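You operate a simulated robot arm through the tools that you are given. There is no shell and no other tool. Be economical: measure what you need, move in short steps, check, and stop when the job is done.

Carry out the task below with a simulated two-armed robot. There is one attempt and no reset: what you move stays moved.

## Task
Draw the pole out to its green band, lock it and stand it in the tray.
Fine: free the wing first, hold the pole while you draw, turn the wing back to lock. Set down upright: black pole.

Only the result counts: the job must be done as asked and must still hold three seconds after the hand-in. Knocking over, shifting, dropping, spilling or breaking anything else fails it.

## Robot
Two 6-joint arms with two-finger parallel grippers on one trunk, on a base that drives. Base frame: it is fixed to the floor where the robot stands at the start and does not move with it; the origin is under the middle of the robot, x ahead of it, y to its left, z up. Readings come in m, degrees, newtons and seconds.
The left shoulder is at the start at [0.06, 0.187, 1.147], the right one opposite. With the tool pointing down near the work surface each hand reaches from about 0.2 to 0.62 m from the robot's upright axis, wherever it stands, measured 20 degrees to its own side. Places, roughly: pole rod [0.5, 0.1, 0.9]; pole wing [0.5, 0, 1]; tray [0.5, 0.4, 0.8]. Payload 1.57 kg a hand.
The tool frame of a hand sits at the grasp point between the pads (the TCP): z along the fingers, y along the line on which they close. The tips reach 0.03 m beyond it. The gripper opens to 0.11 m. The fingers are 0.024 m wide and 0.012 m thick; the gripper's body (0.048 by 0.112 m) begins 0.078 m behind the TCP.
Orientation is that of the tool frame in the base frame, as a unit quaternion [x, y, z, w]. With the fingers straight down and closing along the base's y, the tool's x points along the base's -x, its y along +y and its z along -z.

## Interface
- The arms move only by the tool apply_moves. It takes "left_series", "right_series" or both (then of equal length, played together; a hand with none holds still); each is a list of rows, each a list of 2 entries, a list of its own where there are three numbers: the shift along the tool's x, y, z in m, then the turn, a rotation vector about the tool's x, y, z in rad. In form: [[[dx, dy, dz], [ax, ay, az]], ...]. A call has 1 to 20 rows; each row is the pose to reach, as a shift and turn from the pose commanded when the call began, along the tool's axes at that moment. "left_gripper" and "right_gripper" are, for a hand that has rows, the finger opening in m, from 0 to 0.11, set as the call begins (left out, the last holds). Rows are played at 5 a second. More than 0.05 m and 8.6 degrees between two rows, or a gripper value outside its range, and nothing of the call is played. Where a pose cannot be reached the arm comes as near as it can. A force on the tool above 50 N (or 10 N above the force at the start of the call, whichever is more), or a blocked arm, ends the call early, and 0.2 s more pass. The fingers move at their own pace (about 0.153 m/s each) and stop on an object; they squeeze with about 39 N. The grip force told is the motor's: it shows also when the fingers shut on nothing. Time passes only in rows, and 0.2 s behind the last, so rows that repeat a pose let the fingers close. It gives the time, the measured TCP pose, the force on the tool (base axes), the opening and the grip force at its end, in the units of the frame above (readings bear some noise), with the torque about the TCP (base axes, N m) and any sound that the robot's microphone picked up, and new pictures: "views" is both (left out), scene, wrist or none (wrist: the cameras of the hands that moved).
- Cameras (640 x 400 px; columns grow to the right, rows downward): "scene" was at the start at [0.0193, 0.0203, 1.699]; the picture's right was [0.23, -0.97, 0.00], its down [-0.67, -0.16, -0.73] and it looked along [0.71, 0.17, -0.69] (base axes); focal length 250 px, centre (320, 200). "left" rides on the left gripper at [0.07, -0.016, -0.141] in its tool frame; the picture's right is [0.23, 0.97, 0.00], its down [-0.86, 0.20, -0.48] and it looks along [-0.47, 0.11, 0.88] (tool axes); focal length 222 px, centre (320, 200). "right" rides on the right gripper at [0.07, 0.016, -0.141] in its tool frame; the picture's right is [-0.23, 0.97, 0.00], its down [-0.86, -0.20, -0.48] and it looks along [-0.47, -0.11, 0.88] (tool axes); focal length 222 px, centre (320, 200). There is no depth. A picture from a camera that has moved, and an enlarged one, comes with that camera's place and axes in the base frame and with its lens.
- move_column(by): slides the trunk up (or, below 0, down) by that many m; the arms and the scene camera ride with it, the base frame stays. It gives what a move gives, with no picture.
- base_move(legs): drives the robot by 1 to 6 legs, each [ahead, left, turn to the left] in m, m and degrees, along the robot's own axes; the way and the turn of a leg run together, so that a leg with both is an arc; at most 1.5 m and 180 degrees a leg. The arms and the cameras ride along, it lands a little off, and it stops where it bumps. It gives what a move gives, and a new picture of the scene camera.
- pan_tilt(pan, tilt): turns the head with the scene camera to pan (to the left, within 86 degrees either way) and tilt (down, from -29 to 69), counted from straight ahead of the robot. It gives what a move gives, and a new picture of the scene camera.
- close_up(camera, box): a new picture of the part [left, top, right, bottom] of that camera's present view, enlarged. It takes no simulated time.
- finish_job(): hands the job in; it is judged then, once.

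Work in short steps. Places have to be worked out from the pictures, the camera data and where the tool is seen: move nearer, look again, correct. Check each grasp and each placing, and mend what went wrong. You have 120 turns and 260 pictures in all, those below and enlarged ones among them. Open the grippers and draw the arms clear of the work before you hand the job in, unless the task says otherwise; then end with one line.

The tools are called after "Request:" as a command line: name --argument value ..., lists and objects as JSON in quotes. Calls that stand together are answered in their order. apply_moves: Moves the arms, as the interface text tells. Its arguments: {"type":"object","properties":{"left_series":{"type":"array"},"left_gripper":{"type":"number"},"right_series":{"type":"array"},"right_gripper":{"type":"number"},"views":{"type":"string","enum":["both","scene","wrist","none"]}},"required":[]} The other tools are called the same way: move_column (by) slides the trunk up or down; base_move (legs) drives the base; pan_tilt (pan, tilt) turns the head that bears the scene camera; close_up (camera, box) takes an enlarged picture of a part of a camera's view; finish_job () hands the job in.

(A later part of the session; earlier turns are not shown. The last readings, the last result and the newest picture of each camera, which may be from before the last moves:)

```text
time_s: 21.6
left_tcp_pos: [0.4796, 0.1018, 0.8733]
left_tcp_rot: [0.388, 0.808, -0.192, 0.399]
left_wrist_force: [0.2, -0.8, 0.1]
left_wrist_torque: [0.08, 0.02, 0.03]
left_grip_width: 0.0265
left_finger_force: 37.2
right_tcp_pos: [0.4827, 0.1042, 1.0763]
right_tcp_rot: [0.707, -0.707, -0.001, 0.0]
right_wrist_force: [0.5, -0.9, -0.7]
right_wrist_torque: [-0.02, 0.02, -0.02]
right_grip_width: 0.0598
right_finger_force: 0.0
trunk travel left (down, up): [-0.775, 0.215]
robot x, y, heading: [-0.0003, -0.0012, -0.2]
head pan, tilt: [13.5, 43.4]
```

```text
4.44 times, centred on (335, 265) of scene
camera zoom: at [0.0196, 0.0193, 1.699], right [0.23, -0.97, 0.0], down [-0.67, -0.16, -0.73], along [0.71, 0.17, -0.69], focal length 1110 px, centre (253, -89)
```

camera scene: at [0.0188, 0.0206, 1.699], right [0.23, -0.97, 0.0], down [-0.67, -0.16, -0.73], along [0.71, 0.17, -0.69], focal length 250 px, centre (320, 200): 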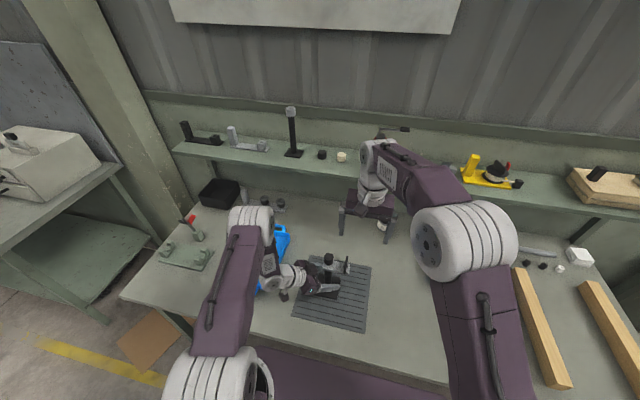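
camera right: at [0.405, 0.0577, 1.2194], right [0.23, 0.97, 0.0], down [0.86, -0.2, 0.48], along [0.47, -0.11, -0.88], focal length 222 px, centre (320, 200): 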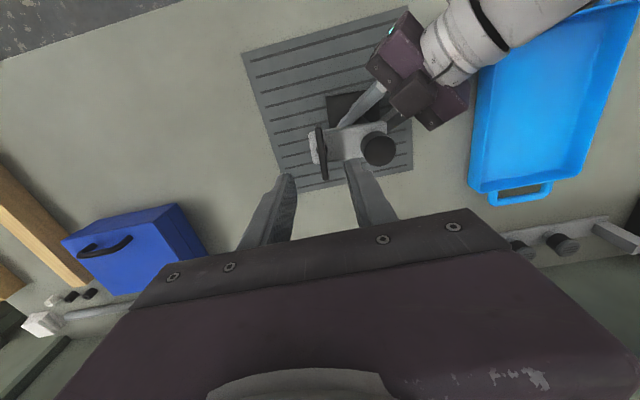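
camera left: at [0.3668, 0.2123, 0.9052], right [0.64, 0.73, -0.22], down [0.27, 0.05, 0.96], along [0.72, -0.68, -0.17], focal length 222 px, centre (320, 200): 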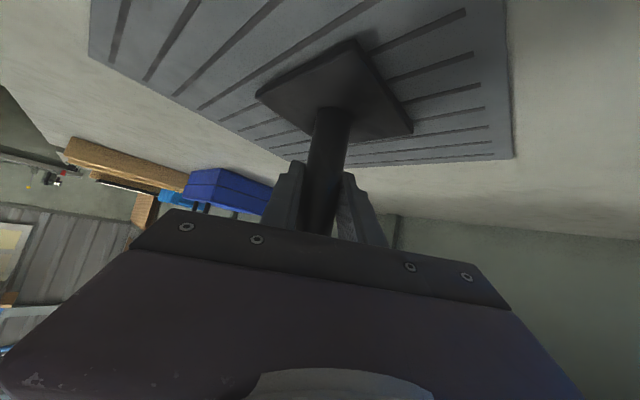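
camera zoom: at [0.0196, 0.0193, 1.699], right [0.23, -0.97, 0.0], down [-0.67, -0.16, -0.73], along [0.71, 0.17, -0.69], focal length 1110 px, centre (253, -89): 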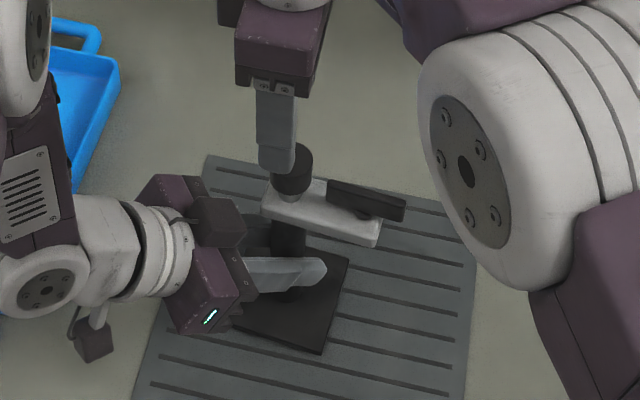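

The wing lies along the block and the fingers straddle the knob. I descend to z≈1.0 and then close on the knob.

Request:
apply_moves --right_series '[[[0.002, 0.001, 0.03], [0, 0, 0]], [[0.002, 0.001, 0.055], [0, 0, 0]], [[0.002, 0.001, 0.074], [0, 0, 0]], [[0.002, 0.001, 0.074], [0, 0, 0]]]' --views "none"

Request:
apply_moves --right_series '[[[0, 0, 0], [0, 0, 0]], [[0, 0, 0], [0, 0, 0]], [[0, 0, 0], [0, 0, 0]]]' --right_gripper 0.0 --views "none"

Request:
close_up --camera "right" --box '[230, 80, 430, 260]'

Request:
close_up --camera "scene" --box '[280, 220, 390, 310]'

```text
time_s: 22.6
left_tcp_pos: [0.4793, 0.1036, 0.8748]
left_tcp_rot: [0.387, 0.808, -0.192, 0.4]
left_wrist_force: [-0.4, 0.0, -0.1]
left_wrist_torque: [0.07, 0.02, 0.0]
left_grip_width: 0.0265
left_finger_force: 38.0
right_tcp_pos: [0.4819, 0.1035, 1.0011]
right_tcp_rot: [0.708, -0.707, -0.001, 0.0]
right_wrist_force: [0.3, 0.1, -0.2]
right_wrist_torque: [0.0, -0.04, 0.01]
right_grip_width: 0.0601
right_finger_force: 0.0
trunk travel left (down, up): [-0.775, 0.215]
robot x, y, heading: [0.0013, -0.0025, 0.2]
head pan, tilt: [13.5, 43.4]
```

```text
time_s: 23.4
left_tcp_pos: [0.4802, 0.1034, 0.874]
left_tcp_rot: [0.388, 0.808, -0.192, 0.4]
left_wrist_force: [-0.5, 0.5, 1.1]
left_wrist_torque: [-0.27, -0.62, 0.29]
left_grip_width: 0.0265
left_finger_force: 37.0
right_tcp_pos: [0.4822, 0.1036, 1.0013]
right_tcp_rot: [-0.707, 0.707, 0.0, 0.0]
right_wrist_force: [0.7, -1.1, -1.0]
right_wrist_torque: [0.23, 0.46, -0.36]
right_grip_width: 0.0308
right_finger_force: 38.9
trunk travel left (down, up): [-0.775, 0.215]
robot x, y, heading: [-0.005, -0.0019, -0.2]
head pan, tilt: [13.5, 43.4]
```

```text
2.22 times, centred on (330, 170) of right
camera zoom: at [0.4645, 0.0344, 1.1427], right [-0.97, 0.23, 0.0], down [0.2, 0.86, 0.48], along [0.11, 0.47, -0.88], focal length 494 px, centre (298, 267)
```

zoom: 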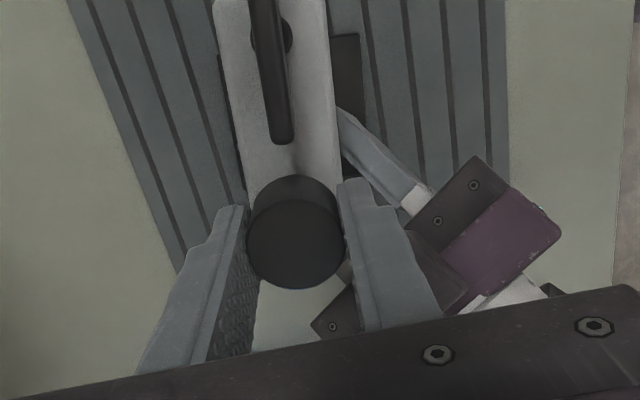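

```text
4.44 times, centred on (335, 265) of scene
camera zoom: at [0.02, 0.0204, 1.699], right [0.23, -0.97, 0.0], down [-0.67, -0.16, -0.73], along [0.71, 0.17, -0.69], focal length 1110 px, centre (253, -89)
```

zoom: 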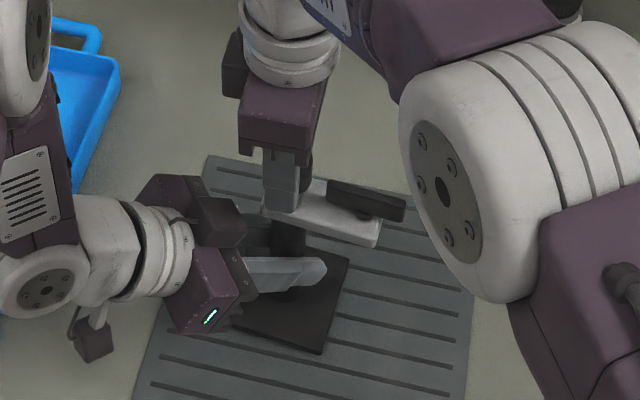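

Knob held at 31 mm. I draw it up slowly 30 mm and check forces and the rod.

Request:
apply_moves --right_series '[[[0, 0, -0.006], [0, 0, 0]], [[0, 0, -0.012], [0, 0, 0]], [[0, 0, -0.018], [0, 0, 0]], [[0, 0, -0.024], [0, 0, 0]], [[0, 0, -0.03], [0, 0, 0]]]' --views "none"

Request:
close_up --camera "right" --box '[230, 80, 430, 260]'

Request:
close_up --camera "scene" --box '[280, 220, 390, 310]'

```text
time_s: 24.6
left_tcp_pos: [0.4794, 0.1037, 0.8741]
left_tcp_rot: [0.387, 0.808, -0.192, 0.399]
left_wrist_force: [-3.5, -0.8, 2.6]
left_wrist_torque: [0.1, -0.32, 0.34]
left_grip_width: 0.0266
left_finger_force: 37.5
right_tcp_pos: [0.4817, 0.1029, 1.0301]
right_tcp_rot: [0.708, -0.707, -0.001, 0.001]
right_wrist_force: [4.0, 0.4, -3.0]
right_wrist_torque: [0.07, -0.28, -0.33]
right_grip_width: 0.0309
right_finger_force: 39.2
trunk travel left (down, up): [-0.775, 0.215]
robot x, y, heading: [0.0025, -0.0016, -0.1]
head pan, tilt: [13.5, 43.4]
```

```text
2.22 times, centred on (330, 170) of right
camera zoom: at [0.4642, 0.0343, 1.1712], right [-0.97, 0.23, 0.0], down [0.2, 0.86, 0.48], along [0.11, 0.47, -0.88], focal length 494 px, centre (298, 267)
```

zoom: 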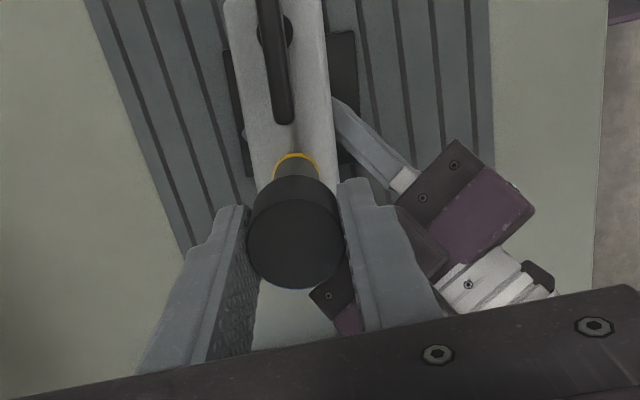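

```text
4.44 times, centred on (335, 265) of scene
camera zoom: at [0.0199, 0.0204, 1.699], right [0.23, -0.97, 0.0], down [-0.67, -0.16, -0.73], along [0.71, 0.17, -0.69], focal length 1110 px, centre (253, -89)
```

zoom: 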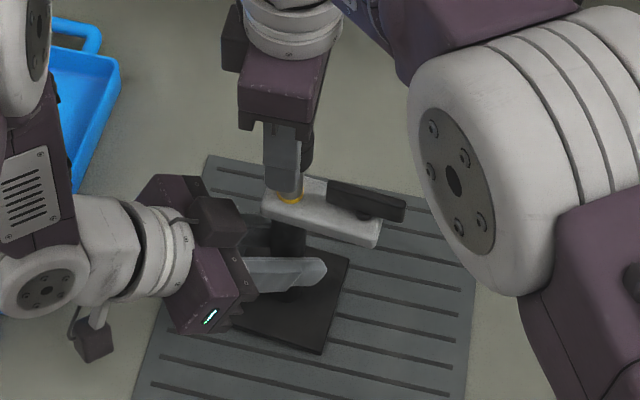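

The rod slides freely; a yellow band has emerged, green must come later. I draw another 25 mm.

Request:
apply_moves --right_series '[[[0, 0, -0.006], [0, 0, 0]], [[0, 0, -0.012], [0, 0, 0]], [[0, 0, -0.018], [0, 0, 0]], [[0, 0, -0.025], [0, 0, 0]]]' --views "none"

Request:
close_up --camera "right" --box '[230, 80, 430, 260]'

Request:
close_up --camera "scene" --box '[300, 225, 370, 285]'

```text
time_s: 25.6
left_tcp_pos: [0.4799, 0.1039, 0.8728]
left_tcp_rot: [0.388, 0.808, -0.192, 0.4]
left_wrist_force: [2.8, -7.5, 2.2]
left_wrist_torque: [0.69, 0.26, 0.37]
left_grip_width: 0.0267
left_finger_force: 37.5
right_tcp_pos: [0.4821, 0.1025, 1.0554]
right_tcp_rot: [0.707, -0.707, 0.0, 0.0]
right_wrist_force: [-2.4, 7.3, -3.2]
right_wrist_torque: [0.75, 0.14, -0.36]
right_grip_width: 0.0307
right_finger_force: 38.8
trunk travel left (down, up): [-0.775, 0.215]
robot x, y, heading: [-0.0014, -0.0014, -0.2]
head pan, tilt: [13.5, 43.4]
```

```text
2.22 times, centred on (330, 170) of right
camera zoom: at [0.4644, 0.0338, 1.196], right [-0.97, 0.23, 0.0], down [0.2, 0.85, 0.48], along [0.11, 0.47, -0.88], focal length 494 px, centre (298, 267)
```

zoom: 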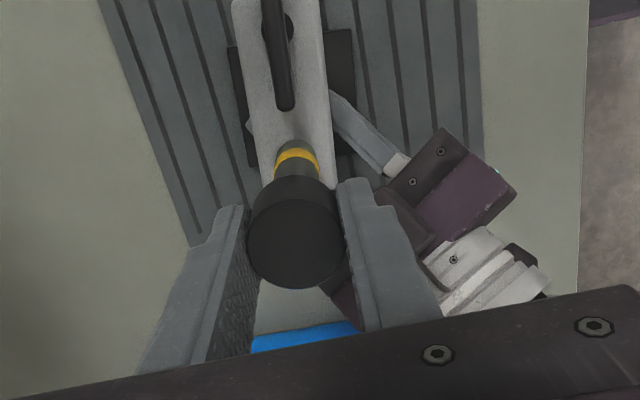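

```text
6.67 times, centred on (335, 255) of scene
camera zoom: at [0.0198, 0.0204, 1.699], right [0.23, -0.97, 0.0], down [-0.67, -0.16, -0.73], along [0.71, 0.17, -0.69], focal length 1664 px, centre (220, -167)
```

zoom: 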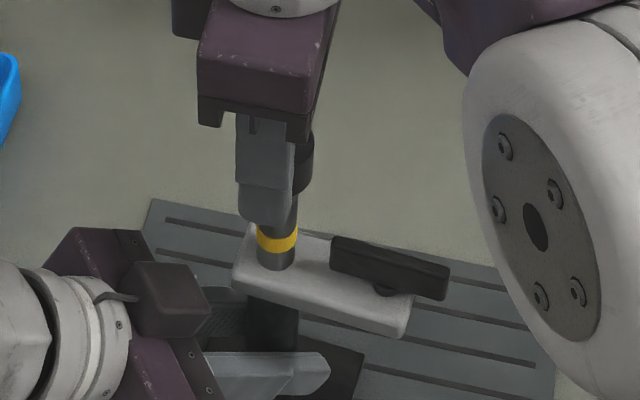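

Yellow band is clear; no green yet. I continue 20 mm with a slight y relief.

Request:
apply_moves --right_series '[[[-0.0003, 0, -0.005], [0, 0, 0]], [[-0.0005, 0, -0.01], [0, 0, 0]], [[-0.0005, 0, -0.015], [0, 0, 0]], [[-0.0005, 0, -0.02], [0, 0, 0]]]' --views "none"

Request:
close_up --camera "scene" --box '[300, 225, 370, 285]'

```text
time_s: 26.6
left_tcp_pos: [0.4798, 0.1029, 0.8741]
left_tcp_rot: [0.389, 0.808, -0.193, 0.398]
left_wrist_force: [-0.7, -1.8, 2.6]
left_wrist_torque: [0.01, -0.12, 0.43]
left_grip_width: 0.0268
left_finger_force: 37.6
right_tcp_pos: [0.4824, 0.1035, 1.0754]
right_tcp_rot: [-0.707, 0.707, 0.0, -0.001]
right_wrist_force: [0.4, 2.0, -2.8]
right_wrist_torque: [0.47, -0.01, -0.45]
right_grip_width: 0.031
right_finger_force: 39.9
trunk travel left (down, up): [-0.775, 0.215]
robot x, y, heading: [-0.0004, -0.005, 0.2]
head pan, tilt: [13.5, 43.4]
```

```text
6.67 times, centred on (335, 255) of scene
camera zoom: at [0.0199, 0.0204, 1.699], right [0.23, -0.97, 0.0], down [-0.67, -0.16, -0.73], along [0.71, 0.17, -0.69], focal length 1664 px, centre (220, -167)
```

zoom: 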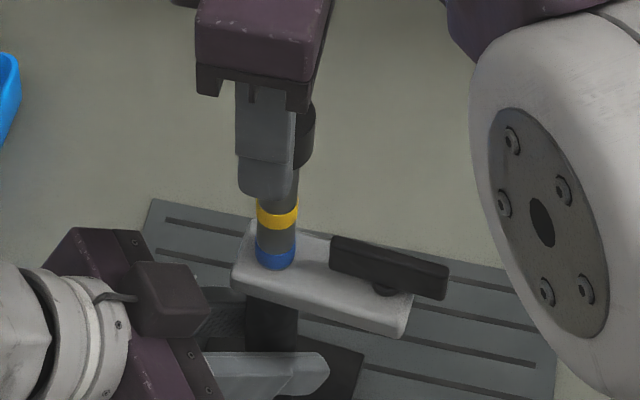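

A blue band is out now at 74 mm of travel; green presumably follows. I draw another 24 mm.

Request:
apply_moves --right_series '[[[0, 0, -0.006], [0, 0, 0]], [[0, 0, -0.012], [0, 0, 0]], [[0, 0, -0.018], [0, 0, 0]], [[0, 0, -0.024], [0, 0, 0]]]' --views "none"

Request:
close_up --camera "scene" --box '[300, 225, 370, 285]'

```text
time_s: 27.6
left_tcp_pos: [0.4803, 0.1036, 0.8748]
left_tcp_rot: [0.388, 0.808, -0.192, 0.399]
left_wrist_force: [-0.5, 4.3, 2.7]
left_wrist_torque: [-0.31, -0.52, 0.43]
left_grip_width: 0.0267
left_finger_force: 37.3
right_tcp_pos: [0.4814, 0.1018, 1.0994]
right_tcp_rot: [-0.707, 0.707, -0.001, -0.001]
right_wrist_force: [1.0, -3.3, -3.4]
right_wrist_torque: [-0.55, 0.16, -0.42]
right_grip_width: 0.0307
right_finger_force: 38.7
trunk travel left (down, up): [-0.775, 0.215]
robot x, y, heading: [0.0013, 0.0009, -0.2]
head pan, tilt: [13.5, 43.4]
```

```text
6.67 times, centred on (335, 255) of scene
camera zoom: at [0.0198, 0.0204, 1.699], right [0.23, -0.97, 0.0], down [-0.67, -0.16, -0.73], along [0.71, 0.17, -0.69], focal length 1664 px, centre (220, -167)
```

zoom: 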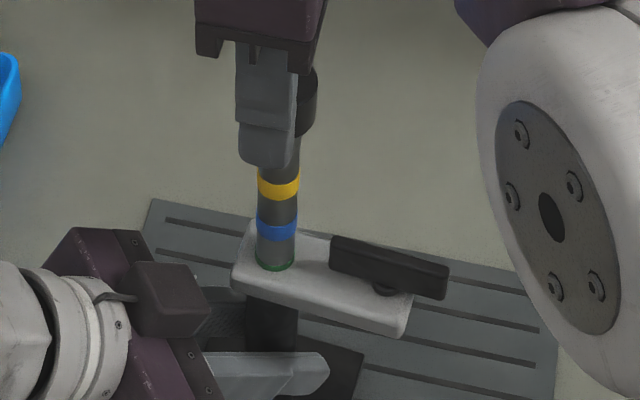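

Green is just starting to emerge. I look closer to judge band height before the last millimetres.

Request:
close_up --camera "scene" --box '[318, 236, 342, 260]'

Request:
close_up --camera "right" --box '[270, 80, 370, 180]'

```text
16.00 times, centred on (330, 248) of scene
camera zoom: at [0.0198, 0.0204, 1.699], right [0.23, -0.97, 0.0], down [-0.67, -0.16, -0.73], along [0.71, 0.17, -0.69], focal length 3995 px, centre (160, -568)
```

zoom: 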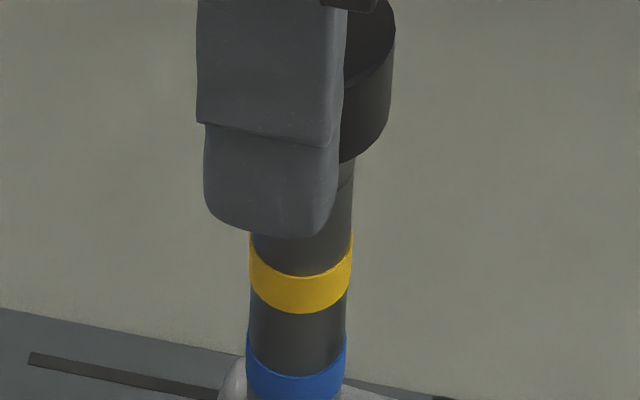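

```text
4.00 times, centred on (320, 130) of right
camera zoom: at [0.4646, 0.0345, 1.2413], right [-0.97, 0.23, 0.0], down [0.2, 0.86, 0.48], along [0.11, 0.46, -0.88], focal length 888 px, centre (320, 480)
```

zoom: 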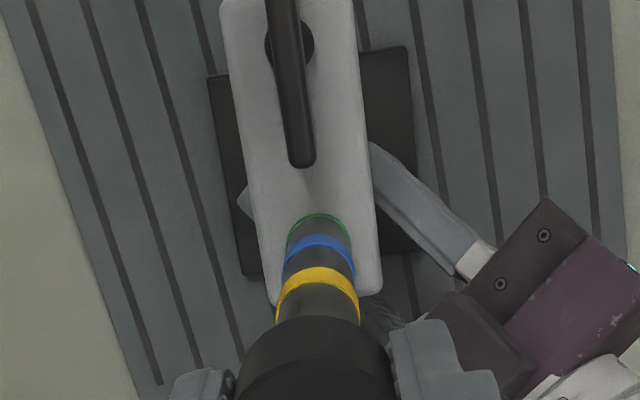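

Bands are ~12 mm tall. I draw 6 mm more to bring the green band's middle about level with the mouth.

Request:
apply_moves --right_series '[[[0, 0, -0.003], [0, 0, 0]], [[0, 0, -0.006], [0, 0, 0]], [[0, 0, -0.006], [0, 0, 0]]]' --views "none"

Request:
close_up --camera "scene" --box '[318, 246, 342, 270]'

Request:
close_up --camera "right" --box '[280, 100, 360, 170]'

```text
time_s: 28.4
left_tcp_pos: [0.4799, 0.1036, 0.8732]
left_tcp_rot: [0.388, 0.808, -0.192, 0.399]
left_wrist_force: [-2.6, 9.0, 2.0]
left_wrist_torque: [-0.73, -0.87, 0.41]
left_grip_width: 0.0266
left_finger_force: 37.0
right_tcp_pos: [0.4821, 0.103, 1.1067]
right_tcp_rot: [0.707, -0.707, 0.001, 0.001]
right_wrist_force: [3.7, -8.2, -3.5]
right_wrist_torque: [-1.17, 0.04, -0.4]
right_grip_width: 0.0308
right_finger_force: 39.3
trunk travel left (down, up): [-0.775, 0.215]
robot x, y, heading: [0.0023, 0.001, -0.2]
head pan, tilt: [13.5, 43.4]
```

```text
16.00 times, centred on (330, 258) of scene
camera zoom: at [0.02, 0.0205, 1.699], right [0.23, -0.97, 0.0], down [-0.67, -0.16, -0.73], along [0.71, 0.17, -0.69], focal length 3995 px, centre (160, -728)
```

zoom: 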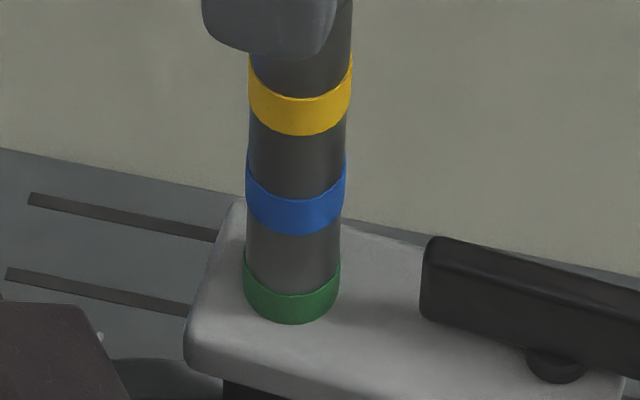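

```text
5.71 times, centred on (320, 135) of right
camera zoom: at [0.4646, 0.0349, 1.2474], right [-0.97, 0.23, 0.0], down [0.2, 0.86, 0.48], along [0.11, 0.46, -0.88], focal length 1269 px, centre (320, 571)
```

zoom: 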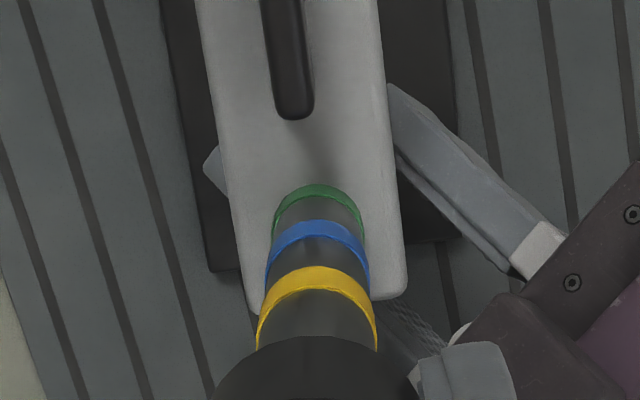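

Green is ~80% out. I back off ~1.5 mm to bring its middle nearer the mouth, easing side forces, then release the knob and check the rod stays.

Request:
apply_moves --right_series '[[[0.0006, -0.0003, 0.0015], [0, 0, 0]], [[0.0006, -0.0003, 0.0015], [0, 0, 0]]]' --views "none"

Request:
close_up --camera "scene" --box '[318, 246, 342, 270]'

Request:
apply_moves --right_series '[[[0, 0, 0], [0, 0, 0]], [[0, 0, 0], [0, 0, 0]]]' --right_gripper 0.045 --views "none"

Request:
close_up --camera "scene" --box '[318, 246, 342, 270]'

```text
time_s: 29.0
left_tcp_pos: [0.4797, 0.1032, 0.873]
left_tcp_rot: [0.388, 0.809, -0.193, 0.398]
left_wrist_force: [-0.5, 8.4, -5.3]
left_wrist_torque: [-0.65, -0.15, 0.49]
left_grip_width: 0.0266
left_finger_force: 37.7
right_tcp_pos: [0.4822, 0.1054, 1.1052]
right_tcp_rot: [0.707, -0.707, 0.0, 0.0]
right_wrist_force: [0.3, -8.4, 5.0]
right_wrist_torque: [-1.23, 0.22, -0.49]
right_grip_width: 0.0309
right_finger_force: 38.8
trunk travel left (down, up): [-0.775, 0.215]
robot x, y, heading: [0.0002, -0.0007, 0.2]
head pan, tilt: [13.5, 43.4]
```

```text
16.00 times, centred on (330, 258) of scene
camera zoom: at [0.02, 0.0205, 1.699], right [0.23, -0.97, 0.0], down [-0.67, -0.16, -0.73], along [0.71, 0.17, -0.69], focal length 3995 px, centre (160, -728)
```

zoom: 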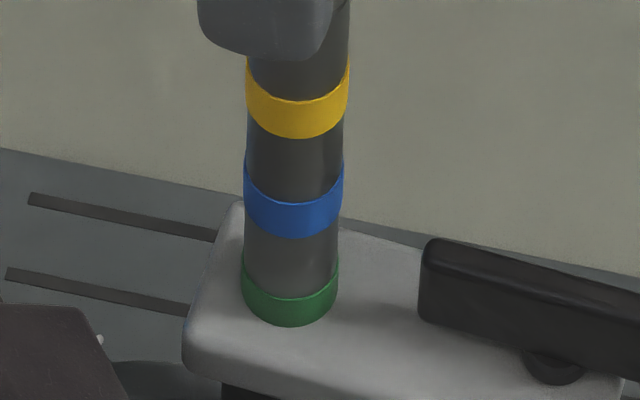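

```text
time_s: 29.6
left_tcp_pos: [0.4806, 0.1035, 0.8736]
left_tcp_rot: [0.388, 0.808, -0.192, 0.398]
left_wrist_force: [0.3, -0.5, 0.5]
left_wrist_torque: [0.0, -0.04, -0.01]
left_grip_width: 0.0269
left_finger_force: 37.2
right_tcp_pos: [0.4826, 0.1055, 1.105]
right_tcp_rot: [0.707, -0.707, 0.001, 0.0]
right_wrist_force: [-0.1, -0.3, 0.0]
right_wrist_torque: [-0.01, -0.03, -0.02]
right_grip_width: 0.0451
right_finger_force: 0.1
trunk travel left (down, up): [-0.775, 0.215]
robot x, y, heading: [-0.0003, -0.0012, 0.0]
head pan, tilt: [13.5, 43.4]
```

```text
16.00 times, centred on (330, 258) of scene
camera zoom: at [0.02, 0.0204, 1.699], right [0.23, -0.97, 0.0], down [-0.67, -0.16, -0.73], along [0.71, 0.17, -0.69], focal length 3995 px, centre (160, -728)
```

zoom: 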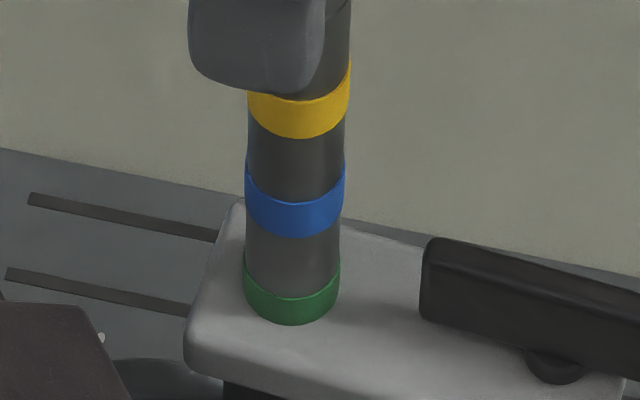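

The rod holds itself by friction. Green is still ~4 mm past centred by my scale, so I regrip and lower it 2.2 mm, then release.

Request:
apply_moves --right_series '[[[0, 0, 0], [0, 0, 0]], [[0, 0, 0], [0, 0, 0]], [[0, 0, 0.0012], [0, 0, 0]], [[0, 0, 0.0024], [0, 0, 0]], [[0, 0, 0.0024], [0, 0, 0]]]' --right_gripper 0.0 --views "none"

Request:
apply_moves --right_series '[[[0, 0, 0], [0, 0, 0]], [[0, 0, 0], [0, 0, 0]]]' --right_gripper 0.06 --views "none"

Request:
close_up --camera "scene" --box '[318, 246, 342, 270]'

```text
time_s: 30.8
left_tcp_pos: [0.4805, 0.1037, 0.8738]
left_tcp_rot: [0.388, 0.808, -0.192, 0.399]
left_wrist_force: [4.2, -2.7, -4.8]
left_wrist_torque: [0.69, 0.8, 0.46]
left_grip_width: 0.0267
left_finger_force: 37.5
right_tcp_pos: [0.4818, 0.1048, 1.1023]
right_tcp_rot: [-0.707, 0.708, 0.0, 0.001]
right_wrist_force: [-3.5, 4.1, 5.4]
right_wrist_torque: [0.19, 0.02, -0.51]
right_grip_width: 0.0313
right_finger_force: 39.3
trunk travel left (down, up): [-0.775, 0.215]
robot x, y, heading: [-0.0011, 0.0021, 0.1]
head pan, tilt: [13.5, 43.4]
```

```text
time_s: 31.4
left_tcp_pos: [0.4786, 0.1028, 0.8746]
left_tcp_rot: [0.388, 0.808, -0.193, 0.399]
left_wrist_force: [-0.4, 0.1, 0.2]
left_wrist_torque: [0.03, -0.02, -0.02]
left_grip_width: 0.0266
left_finger_force: 37.8
right_tcp_pos: [0.4826, 0.1029, 1.1026]
right_tcp_rot: [-0.707, 0.707, 0.0, 0.0]
right_wrist_force: [0.2, -0.2, -0.2]
right_wrist_torque: [0.02, 0.04, 0.04]
right_grip_width: 0.06
right_finger_force: 0.2
trunk travel left (down, up): [-0.775, 0.215]
robot x, y, heading: [-0.0004, -0.0001, -0.1]
head pan, tilt: [13.5, 43.4]
```

```text
16.00 times, centred on (330, 258) of scene
camera zoom: at [0.0199, 0.0205, 1.699], right [0.23, -0.97, 0.0], down [-0.67, -0.16, -0.73], along [0.71, 0.17, -0.69], focal length 3995 px, centre (160, -728)
```

zoom: 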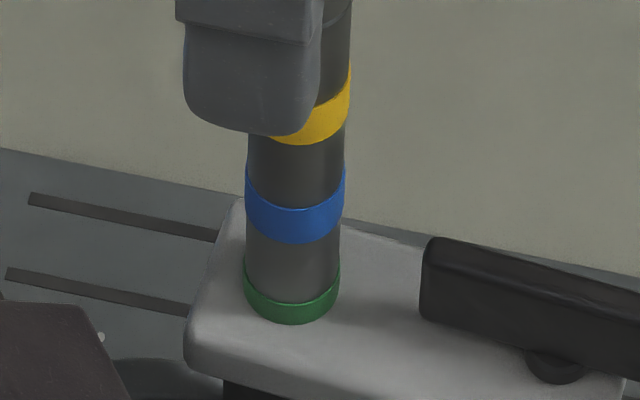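

Green is now centred at the mouth. The rod's extension means the hand body would strike it if I turned the wing gripped, so I'll push the wing with closed fingers instead. First: rise, close, move beside the wing's -y end.

Request:
apply_moves --right_series '[[[0, 0, -0.025], [0, 0, 0]], [[0, 0, -0.05], [0, 0, 0]], [[0.03, -0.008, -0.055], [0, 0, 0]], [[0.055, -0.015, -0.055], [0, 0, 0]], [[0.0804, -0.021, -0.055], [0, 0, 0]], [[0.0804, -0.021, -0.055], [0, 0, 0]]]' --views "none"

Request:
apply_moves --right_series '[[[0, 0, 0.03], [0, 0, 0]], [[0, 0, 0.06], [0, 0, 0]], [[0, 0, 0.09], [0, 0, 0]], [[0, 0, 0.115], [0, 0, 0]], [[0, 0, 0.115], [0, 0, 0]]]' --right_gripper 0.0 --views "none"

Request:
close_up --camera "right" --box '[230, 80, 430, 260]'

Request:
close_up --camera "scene" --box '[300, 225, 370, 285]'

```text
time_s: 32.8
left_tcp_pos: [0.4789, 0.1031, 0.8728]
left_tcp_rot: [0.387, 0.808, -0.192, 0.4]
left_wrist_force: [-0.9, 0.0, -0.2]
left_wrist_torque: [0.08, -0.03, -0.02]
left_grip_width: 0.0264
left_finger_force: 37.6
right_tcp_pos: [0.504, 0.0224, 1.1584]
right_tcp_rot: [0.708, -0.707, 0.0, -0.001]
right_wrist_force: [0.4, -0.1, -0.2]
right_wrist_torque: [-0.03, -0.01, -0.03]
right_grip_width: 0.0602
right_finger_force: 0.1
trunk travel left (down, up): [-0.775, 0.215]
robot x, y, heading: [0.0019, -0.002, -0.3]
head pan, tilt: [13.5, 43.4]
```

```text
time_s: 34.0
left_tcp_pos: [0.4798, 0.1046, 0.8741]
left_tcp_rot: [0.388, 0.808, -0.192, 0.398]
left_wrist_force: [-0.1, -0.2, -0.4]
left_wrist_torque: [0.02, 0.03, -0.03]
left_grip_width: 0.0266
left_finger_force: 37.9
right_tcp_pos: [0.5035, 0.0238, 1.0426]
right_tcp_rot: [-0.707, 0.707, 0.0, 0.0]
right_wrist_force: [0.4, 0.4, 0.6]
right_wrist_torque: [0.0, -0.03, -0.01]
right_grip_width: 0.0
right_finger_force: 21.4
trunk travel left (down, up): [-0.775, 0.215]
robot x, y, heading: [0.0002, 0.0005, 0.0]
head pan, tilt: [13.5, 43.4]
```

```text
2.22 times, centred on (330, 170) of right
camera zoom: at [0.4873, -0.0462, 1.1839], right [-0.97, 0.23, 0.0], down [0.2, 0.86, 0.48], along [0.11, 0.47, -0.88], focal length 494 px, centre (298, 267)
```

zoom: 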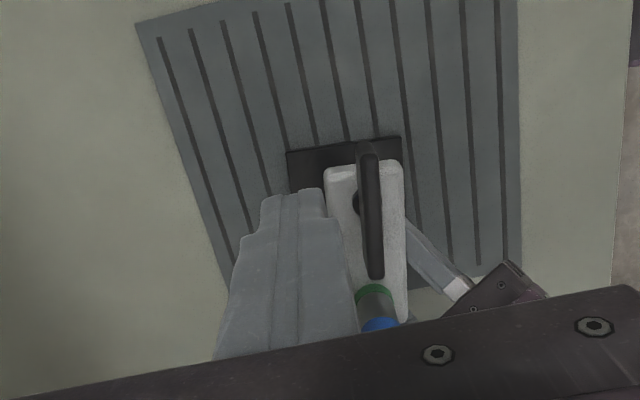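

```text
6.67 times, centred on (335, 255) of scene
camera zoom: at [0.0196, 0.0204, 1.699], right [0.23, -0.97, 0.0], down [-0.67, -0.16, -0.73], along [0.71, 0.17, -0.69], focal length 1664 px, centre (220, -167)
```

zoom: 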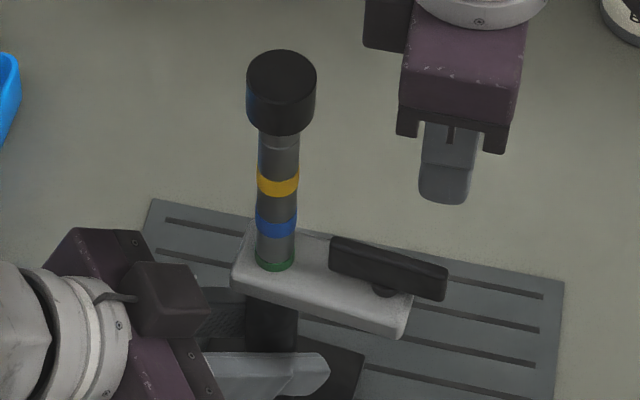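

Rod unchanged with green at the mouth. Fingers are beside the wing's near-right end; I descend to z≈0.994 and push it along an arc to about 45°.

Request:
apply_moves --right_series '[[[0, 0, 0.025], [0, 0, 0]], [[0, 0, 0.0485], [0, 0, 0]], [[0.0, 0.005, 0.0485], [0, 0, 0]], [[0.0013, 0.0105, 0.0485], [0, 0, 0]], [[0.005, 0.0135, 0.0485], [0, 0, 0]], [[0.0079, 0.0161, 0.0485], [0, 0, 0]], [[0.0102, 0.021, 0.0485], [0, 0, 0]], [[0.0113, 0.0262, 0.0485], [0, 0, 0]]]' --views "none"

Request:
close_up --camera "right" --box '[230, 80, 430, 260]'

Request:
close_up --camera "scene" --box '[300, 225, 370, 285]'

```text
time_s: 35.8
left_tcp_pos: [0.4802, 0.1023, 0.8722]
left_tcp_rot: [0.389, 0.808, -0.193, 0.399]
left_wrist_force: [-1.2, -1.1, 0.0]
left_wrist_torque: [0.0, -0.18, -0.19]
left_grip_width: 0.0266
left_finger_force: 38.0
right_tcp_pos: [0.4766, 0.0103, 0.9926]
right_tcp_rot: [0.707, -0.707, 0.0, 0.0]
right_wrist_force: [2.3, -0.2, -1.2]
right_wrist_torque: [0.03, -0.05, -0.01]
right_grip_width: 0.0
right_finger_force: 21.8
trunk travel left (down, up): [-0.775, 0.215]
robot x, y, heading: [0.001, -0.0038, -0.0]
head pan, tilt: [13.5, 43.4]
```

```text
2.22 times, centred on (330, 170) of right
camera zoom: at [0.4598, -0.0583, 1.1339], right [-0.97, 0.23, 0.0], down [0.2, 0.86, 0.48], along [0.11, 0.47, -0.88], focal length 494 px, centre (298, 267)
```

zoom: 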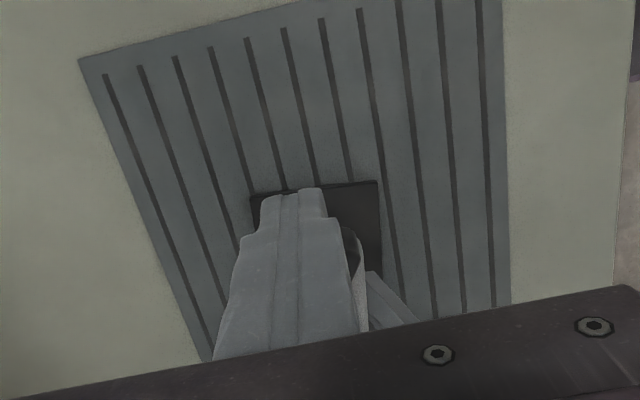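

```text
6.67 times, centred on (335, 255) of scene
camera zoom: at [0.0198, 0.0204, 1.699], right [0.23, -0.97, 0.0], down [-0.67, -0.16, -0.73], along [0.71, 0.17, -0.69], focal length 1664 px, centre (220, -167)
```

zoom: 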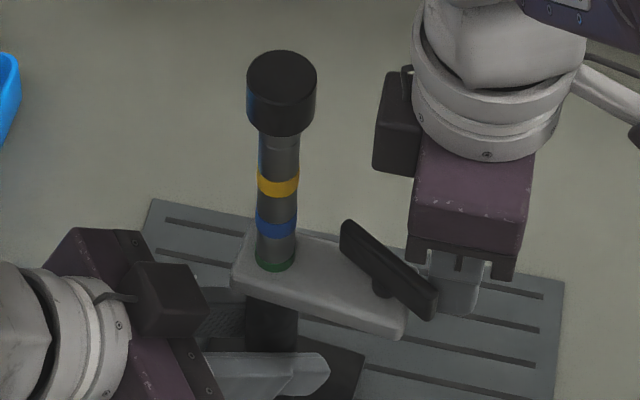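

The wing is turning cleanly (~40°). I continue the arc to 90°.

Request:
apply_moves --right_series '[[[-0.0008, 0.0062, 0], [0, 0, 0]], [[-0.0027, 0.0122, 0], [0, 0, 0]], [[-0.006, 0.017, 0], [0, 0, 0]], [[-0.0095, 0.02, 0], [0, 0, 0]], [[-0.0125, 0.0218, 0], [0, 0, 0]], [[-0.014, 0.0218, 0], [0, 0, 0]]]' --views "none"

Request:
close_up --camera "scene" --box '[300, 225, 370, 285]'

```text
time_s: 37.2
left_tcp_pos: [0.48, 0.1033, 0.8749]
left_tcp_rot: [0.388, 0.808, -0.192, 0.399]
left_wrist_force: [0.8, 1.5, -0.7]
left_wrist_torque: [-0.11, 0.02, -0.02]
left_grip_width: 0.0265
left_finger_force: 37.3
right_tcp_pos: [0.4548, 0.0243, 0.9934]
right_tcp_rot: [0.708, -0.706, -0.001, 0.0]
right_wrist_force: [-0.4, -1.4, 0.4]
right_wrist_torque: [-0.03, -0.01, -0.02]
right_grip_width: 0.0
right_finger_force: 21.4
trunk travel left (down, up): [-0.775, 0.215]
robot x, y, heading: [-0.0016, 0.0026, -0.1]
head pan, tilt: [13.5, 43.4]
```

```text
6.67 times, centred on (335, 255) of scene
camera zoom: at [0.0201, 0.0205, 1.699], right [0.23, -0.97, 0.0], down [-0.67, -0.16, -0.73], along [0.71, 0.17, -0.69], focal length 1664 px, centre (220, -167)
```

zoom: 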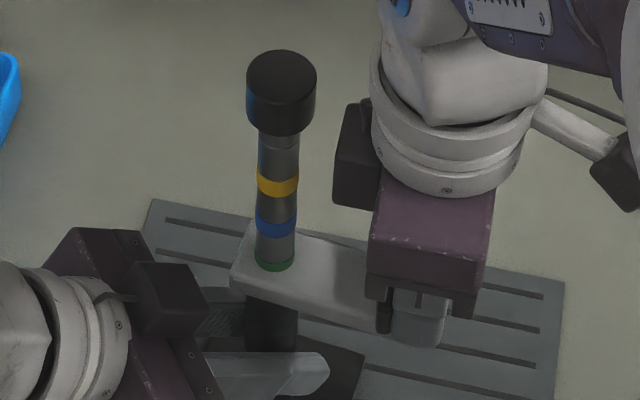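

Only 1.4 N still, so no stop yet. I push on in +y in small steps until the force builds.

Request:
apply_moves --right_series '[[[-0.002, 0, 0], [0, 0, 0]], [[-0.004, 0, 0], [0, 0, 0]], [[-0.005, 0, 0], [0, 0, 0]], [[-0.005, 0, 0], [0, 0, 0]]]' --views "none"

Request:
close_up --camera "right" --box '[230, 80, 430, 260]'

```text
time_s: 38.2
left_tcp_pos: [0.4798, 0.1035, 0.8729]
left_tcp_rot: [0.388, 0.809, -0.192, 0.399]
left_wrist_force: [1.8, 1.6, -0.2]
left_wrist_torque: [-0.24, 0.19, 0.07]
left_grip_width: 0.0267
left_finger_force: 37.1
right_tcp_pos: [0.4552, 0.0302, 0.9945]
right_tcp_rot: [-0.707, 0.707, 0.001, -0.001]
right_wrist_force: [-2.0, -2.1, -0.7]
right_wrist_torque: [-0.03, 0.01, -0.02]
right_grip_width: 0.0
right_finger_force: 20.6
trunk travel left (down, up): [-0.775, 0.215]
robot x, y, heading: [0.0037, -0.0017, 0.0]
head pan, tilt: [13.5, 43.4]
```

```text
2.22 times, centred on (330, 170) of right
camera zoom: at [0.4377, -0.0391, 1.1344], right [-0.97, 0.23, 0.0], down [0.2, 0.86, 0.48], along [0.11, 0.47, -0.88], focal length 494 px, centre (298, 267)
```

zoom: 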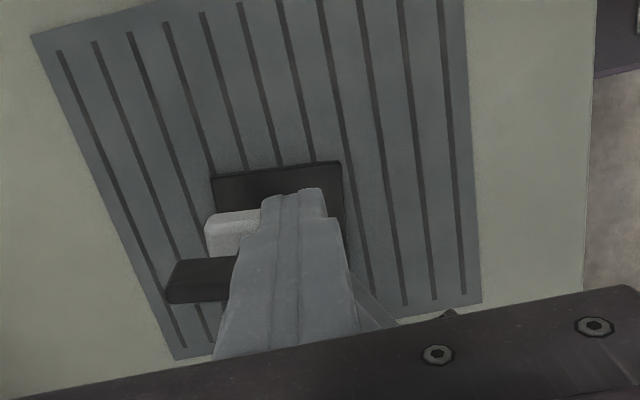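

Wing is about perpendicular again and the force is only 2 N; I push a further 4 mm, watching for the stop.

Request:
apply_moves --right_series '[[[-0.001, 0, 0], [0, 0, 0]], [[-0.002, 0, 0], [0, 0, 0]], [[-0.003, 0, 0], [0, 0, 0]], [[-0.004, 0, 0], [0, 0, 0]], [[-0.004, 0, 0], [0, 0, 0]]]' --views "none"

Request:
close_up --camera "right" --box '[230, 80, 430, 260]'

Request:
close_up --camera "scene" --box '[300, 225, 370, 285]'

```text
time_s: 39.4
left_tcp_pos: [0.4799, 0.1037, 0.8743]
left_tcp_rot: [0.387, 0.809, -0.191, 0.398]
left_wrist_force: [4.0, 19.3, -7.0]
left_wrist_torque: [-1.44, 0.3, -0.07]
left_grip_width: 0.0269
left_finger_force: 37.9
right_tcp_pos: [0.4545, 0.0327, 0.9934]
right_tcp_rot: [0.707, -0.707, -0.001, 0.002]
right_wrist_force: [-4.8, -19.1, 6.8]
right_wrist_torque: [-0.35, 0.01, -0.14]
right_grip_width: 0.0001
right_finger_force: 21.3
trunk travel left (down, up): [-0.775, 0.215]
robot x, y, heading: [0.0019, -0.0007, -0.1]
head pan, tilt: [13.5, 43.4]
```

```text
2.22 times, centred on (330, 170) of right
camera zoom: at [0.437, -0.0351, 1.1348], right [-0.97, 0.23, 0.0], down [0.2, 0.86, 0.48], along [0.11, 0.46, -0.88], focal length 494 px, centre (298, 267)
```

zoom: 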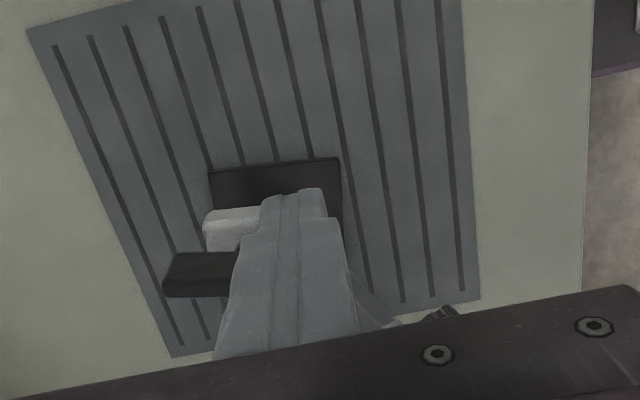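

```text
6.67 times, centred on (335, 255) of scene
camera zoom: at [0.02, 0.0204, 1.699], right [0.23, -0.97, 0.0], down [-0.67, -0.16, -0.73], along [0.71, 0.17, -0.69], focal length 1664 px, centre (220, -167)
```

zoom: 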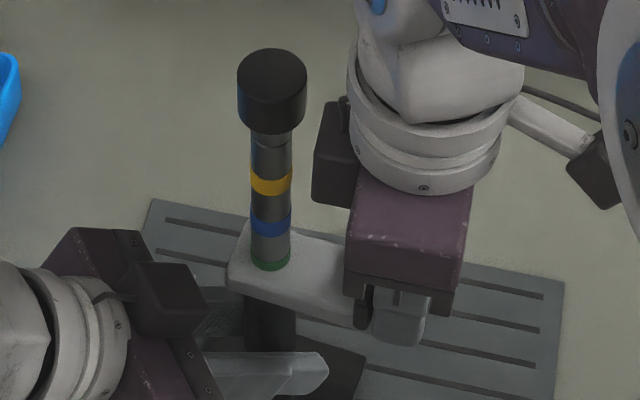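

The force jumped to 19 N: the wing is at its lock stop. I back off, rise clear, and check.

Request:
apply_moves --right_series '[[[0.008, 0, 0], [0, 0, 0]], [[0.02, 0, 0], [0, 0, 0]], [[0.02, 0, -0.04], [0, 0, 0]], [[0.02, 0, -0.08], [0, 0, 0]], [[0.03, 0, -0.12], [0, 0, 0]], [[0.05, 0, -0.15], [0, 0, 0]], [[0.08, 0, -0.17], [0, 0, 0]], [[0.12, 0, -0.17], [0, 0, 0]]]' --views "scene"

Request:
close_up --camera "scene" --box '[300, 225, 370, 285]'

```text
time_s: 41.2
left_tcp_pos: [0.4801, 0.1023, 0.8738]
left_tcp_rot: [0.388, 0.809, -0.191, 0.399]
left_wrist_force: [0.7, -0.1, 0.1]
left_wrist_torque: [0.02, -0.03, 0.06]
left_grip_width: 0.0268
left_finger_force: 37.3
right_tcp_pos: [0.4549, -0.0867, 1.1635]
right_tcp_rot: [0.707, -0.707, -0.002, 0.0]
right_wrist_force: [-1.0, -0.3, -0.4]
right_wrist_torque: [0.01, 0.0, 0.02]
right_grip_width: 0.0001
right_finger_force: 21.1
trunk travel left (down, up): [-0.775, 0.215]
robot x, y, heading: [0.0029, 0.0005, 0.1]
head pan, tilt: [13.5, 43.4]
camera scene: at [0.02, 0.0182, 1.699], right [0.23, -0.97, 0.0], down [-0.67, -0.16, -0.73], along [0.71, 0.17, -0.69], focal length 250 px, centre (320, 200)
```

scene: 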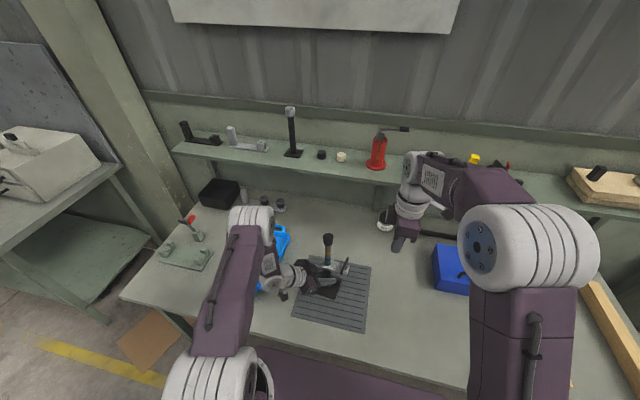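

```text
6.67 times, centred on (335, 255) of scene
camera zoom: at [0.02, 0.0182, 1.699], right [0.23, -0.97, 0.0], down [-0.67, -0.16, -0.73], along [0.71, 0.17, -0.69], focal length 1664 px, centre (220, -167)
```

zoom: 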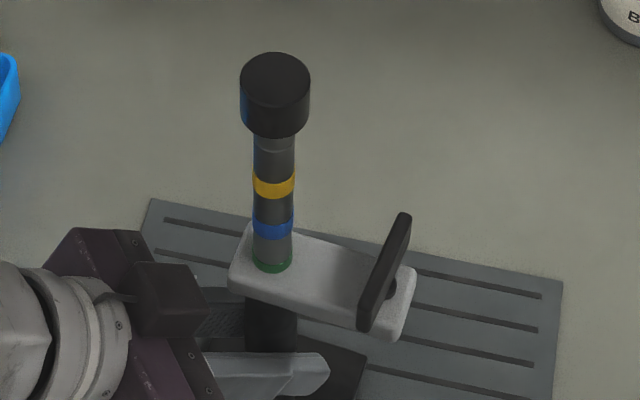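

The wing is back across the block at its stop, and green is at the mouth. Now I lift the pole with the left hand about 9 cm and look.

Request:
apply_moves --left_series '[[[-0.0143, 0, -0.0109], [0, 0, 0]], [[-0.0286, 0, -0.0218], [0, 0, 0]], [[-0.0429, 0, -0.0328], [0, 0, 0]], [[-0.0572, 0, -0.0437], [0, 0, 0]], [[-0.0715, 0, -0.0546], [0, 0, 0]], [[-0.0715, 0, -0.0546], [0, 0, 0]]]' --left_gripper 0.0

```text
time_s: 42.6
left_tcp_pos: [0.4768, 0.1035, 0.9644]
left_tcp_rot: [0.389, 0.808, -0.193, 0.398]
left_wrist_force: [1.0, -0.1, -4.0]
left_wrist_torque: [0.05, 0.03, 0.0]
left_grip_width: 0.0265
left_finger_force: 37.0
right_tcp_pos: [0.4563, -0.0836, 1.1633]
right_tcp_rot: [0.707, -0.707, 0.0, 0.0]
right_wrist_force: [-0.7, -0.3, 0.0]
right_wrist_torque: [0.0, 0.02, -0.01]
right_grip_width: 0.0
right_finger_force: 21.3
trunk travel left (down, up): [-0.775, 0.215]
robot x, y, heading: [0.0027, 0.0011, -0.1]
head pan, tilt: [13.5, 43.4]
camera scene: at [0.0203, 0.0207, 1.6989], right [0.23, -0.97, 0.0], down [-0.67, -0.16, -0.73], along [0.71, 0.17, -0.69], focal length 250 px, centre (320, 200)
camera left: at [0.3673, 0.215, 0.9948], right [0.67, 0.72, -0.18], down [0.24, 0.02, 0.97], along [0.7, -0.7, -0.16], focal length 222 px, centre (320, 200)
```

scene: 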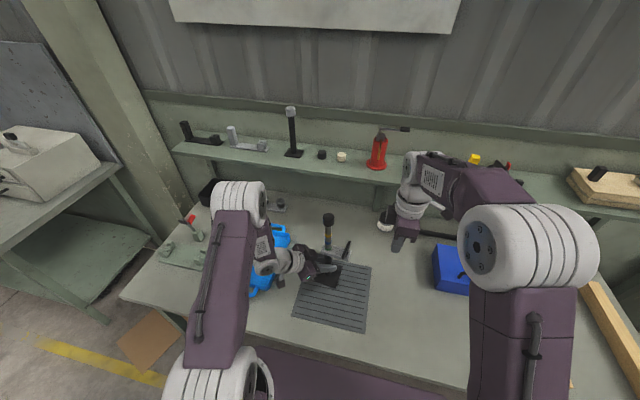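
left: 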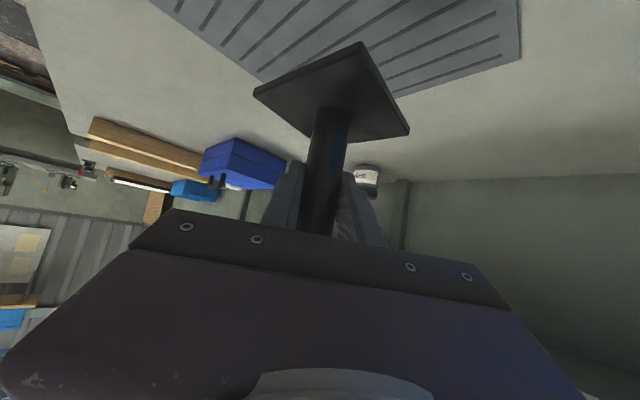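

Lifted level with the weight (~4 N) on the hand. I carry it to above the tray, about (0.512, 0.403), yawing 20° on the way for reach.

Request:
apply_moves --left_series '[[[0.0129, 0.0215, -0.0169], [-0.0277, 0, -0.0212]], [[0.0258, 0.043, -0.0337], [-0.0554, 0, -0.0424]], [[0.0387, 0.0644, -0.0506], [-0.0831, 0, -0.0636]], [[0.0516, 0.0859, -0.0674], [-0.1108, 0, -0.0848]], [[0.0645, 0.1074, -0.0843], [-0.1385, 0, -0.106]], [[0.0773, 0.1289, -0.1012], [-0.1662, 0, -0.1272]], [[0.0902, 0.1504, -0.118], [-0.1939, 0, -0.1484]], [[0.1031, 0.1718, -0.1349], [-0.2216, 0, -0.1696]], [[0.116, 0.1933, -0.1517], [-0.2493, 0, -0.1908]], [[0.1289, 0.2148, -0.1686], [-0.277, 0, -0.212]], [[0.1289, 0.2148, -0.1686], [-0.277, 0, -0.212]]]'

```text
time_s: 45.0
left_tcp_pos: [0.5157, 0.4043, 0.9636]
left_tcp_rot: [0.241, 0.864, -0.119, 0.426]
left_wrist_force: [-0.4, 0.5, -3.7]
left_wrist_torque: [0.02, 0.02, -0.02]
left_grip_width: 0.0264
left_finger_force: 37.6
right_tcp_pos: [0.4555, -0.0854, 1.1621]
right_tcp_rot: [0.707, -0.707, 0.0, 0.001]
right_wrist_force: [0.4, 0.0, 0.2]
right_wrist_torque: [0.02, 0.0, 0.01]
right_grip_width: 0.0
right_finger_force: 21.5
trunk travel left (down, up): [-0.775, 0.215]
robot x, y, heading: [0.001, -0.0001, 0.0]
head pan, tilt: [13.5, 43.4]
camera scene: at [0.02, 0.0202, 1.699], right [0.23, -0.97, 0.0], down [-0.67, -0.16, -0.73], along [0.71, 0.17, -0.69], focal length 250 px, centre (320, 200)
camera left: at [0.3736, 0.4694, 0.9945], right [0.39, 0.9, -0.18], down [0.22, 0.1, 0.97], along [0.89, -0.42, -0.16], focal length 222 px, centre (320, 200)
```

scene: 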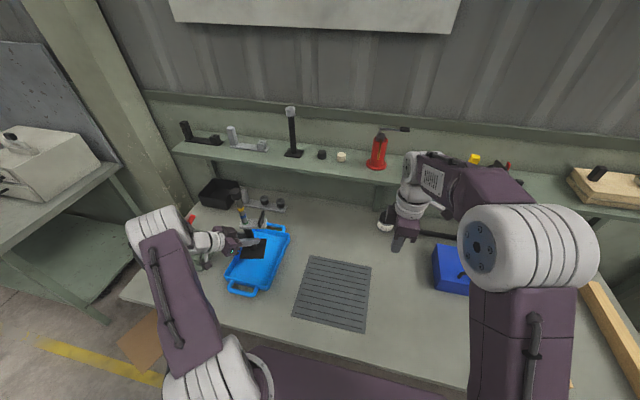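
left: 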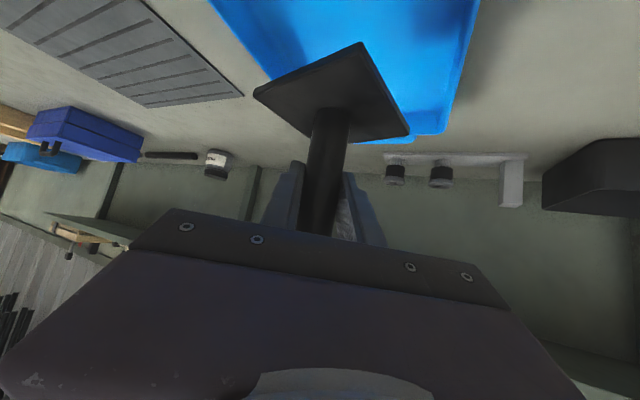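

The plate is over the tray. I zoom in to check where the tray's floor lies relative to (0.516, 0.404).

Request:
close_up --camera "scene" --box '[200, 190, 310, 305]'

```text
3.48 times, centred on (255, 248) of scene
camera zoom: at [0.02, 0.0202, 1.699], right [0.23, -0.97, 0.0], down [-0.67, -0.16, -0.73], along [0.71, 0.17, -0.69], focal length 868 px, centre (546, 35)
```

zoom: 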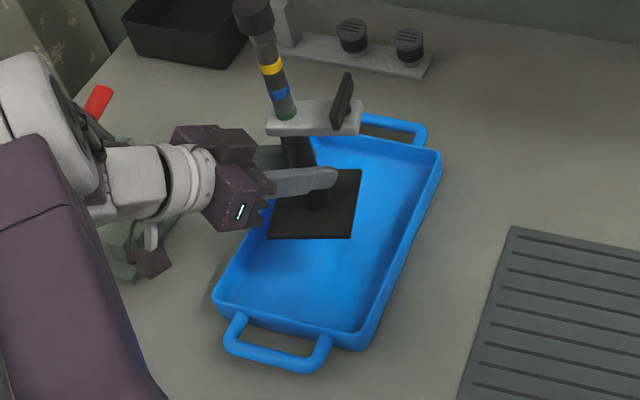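

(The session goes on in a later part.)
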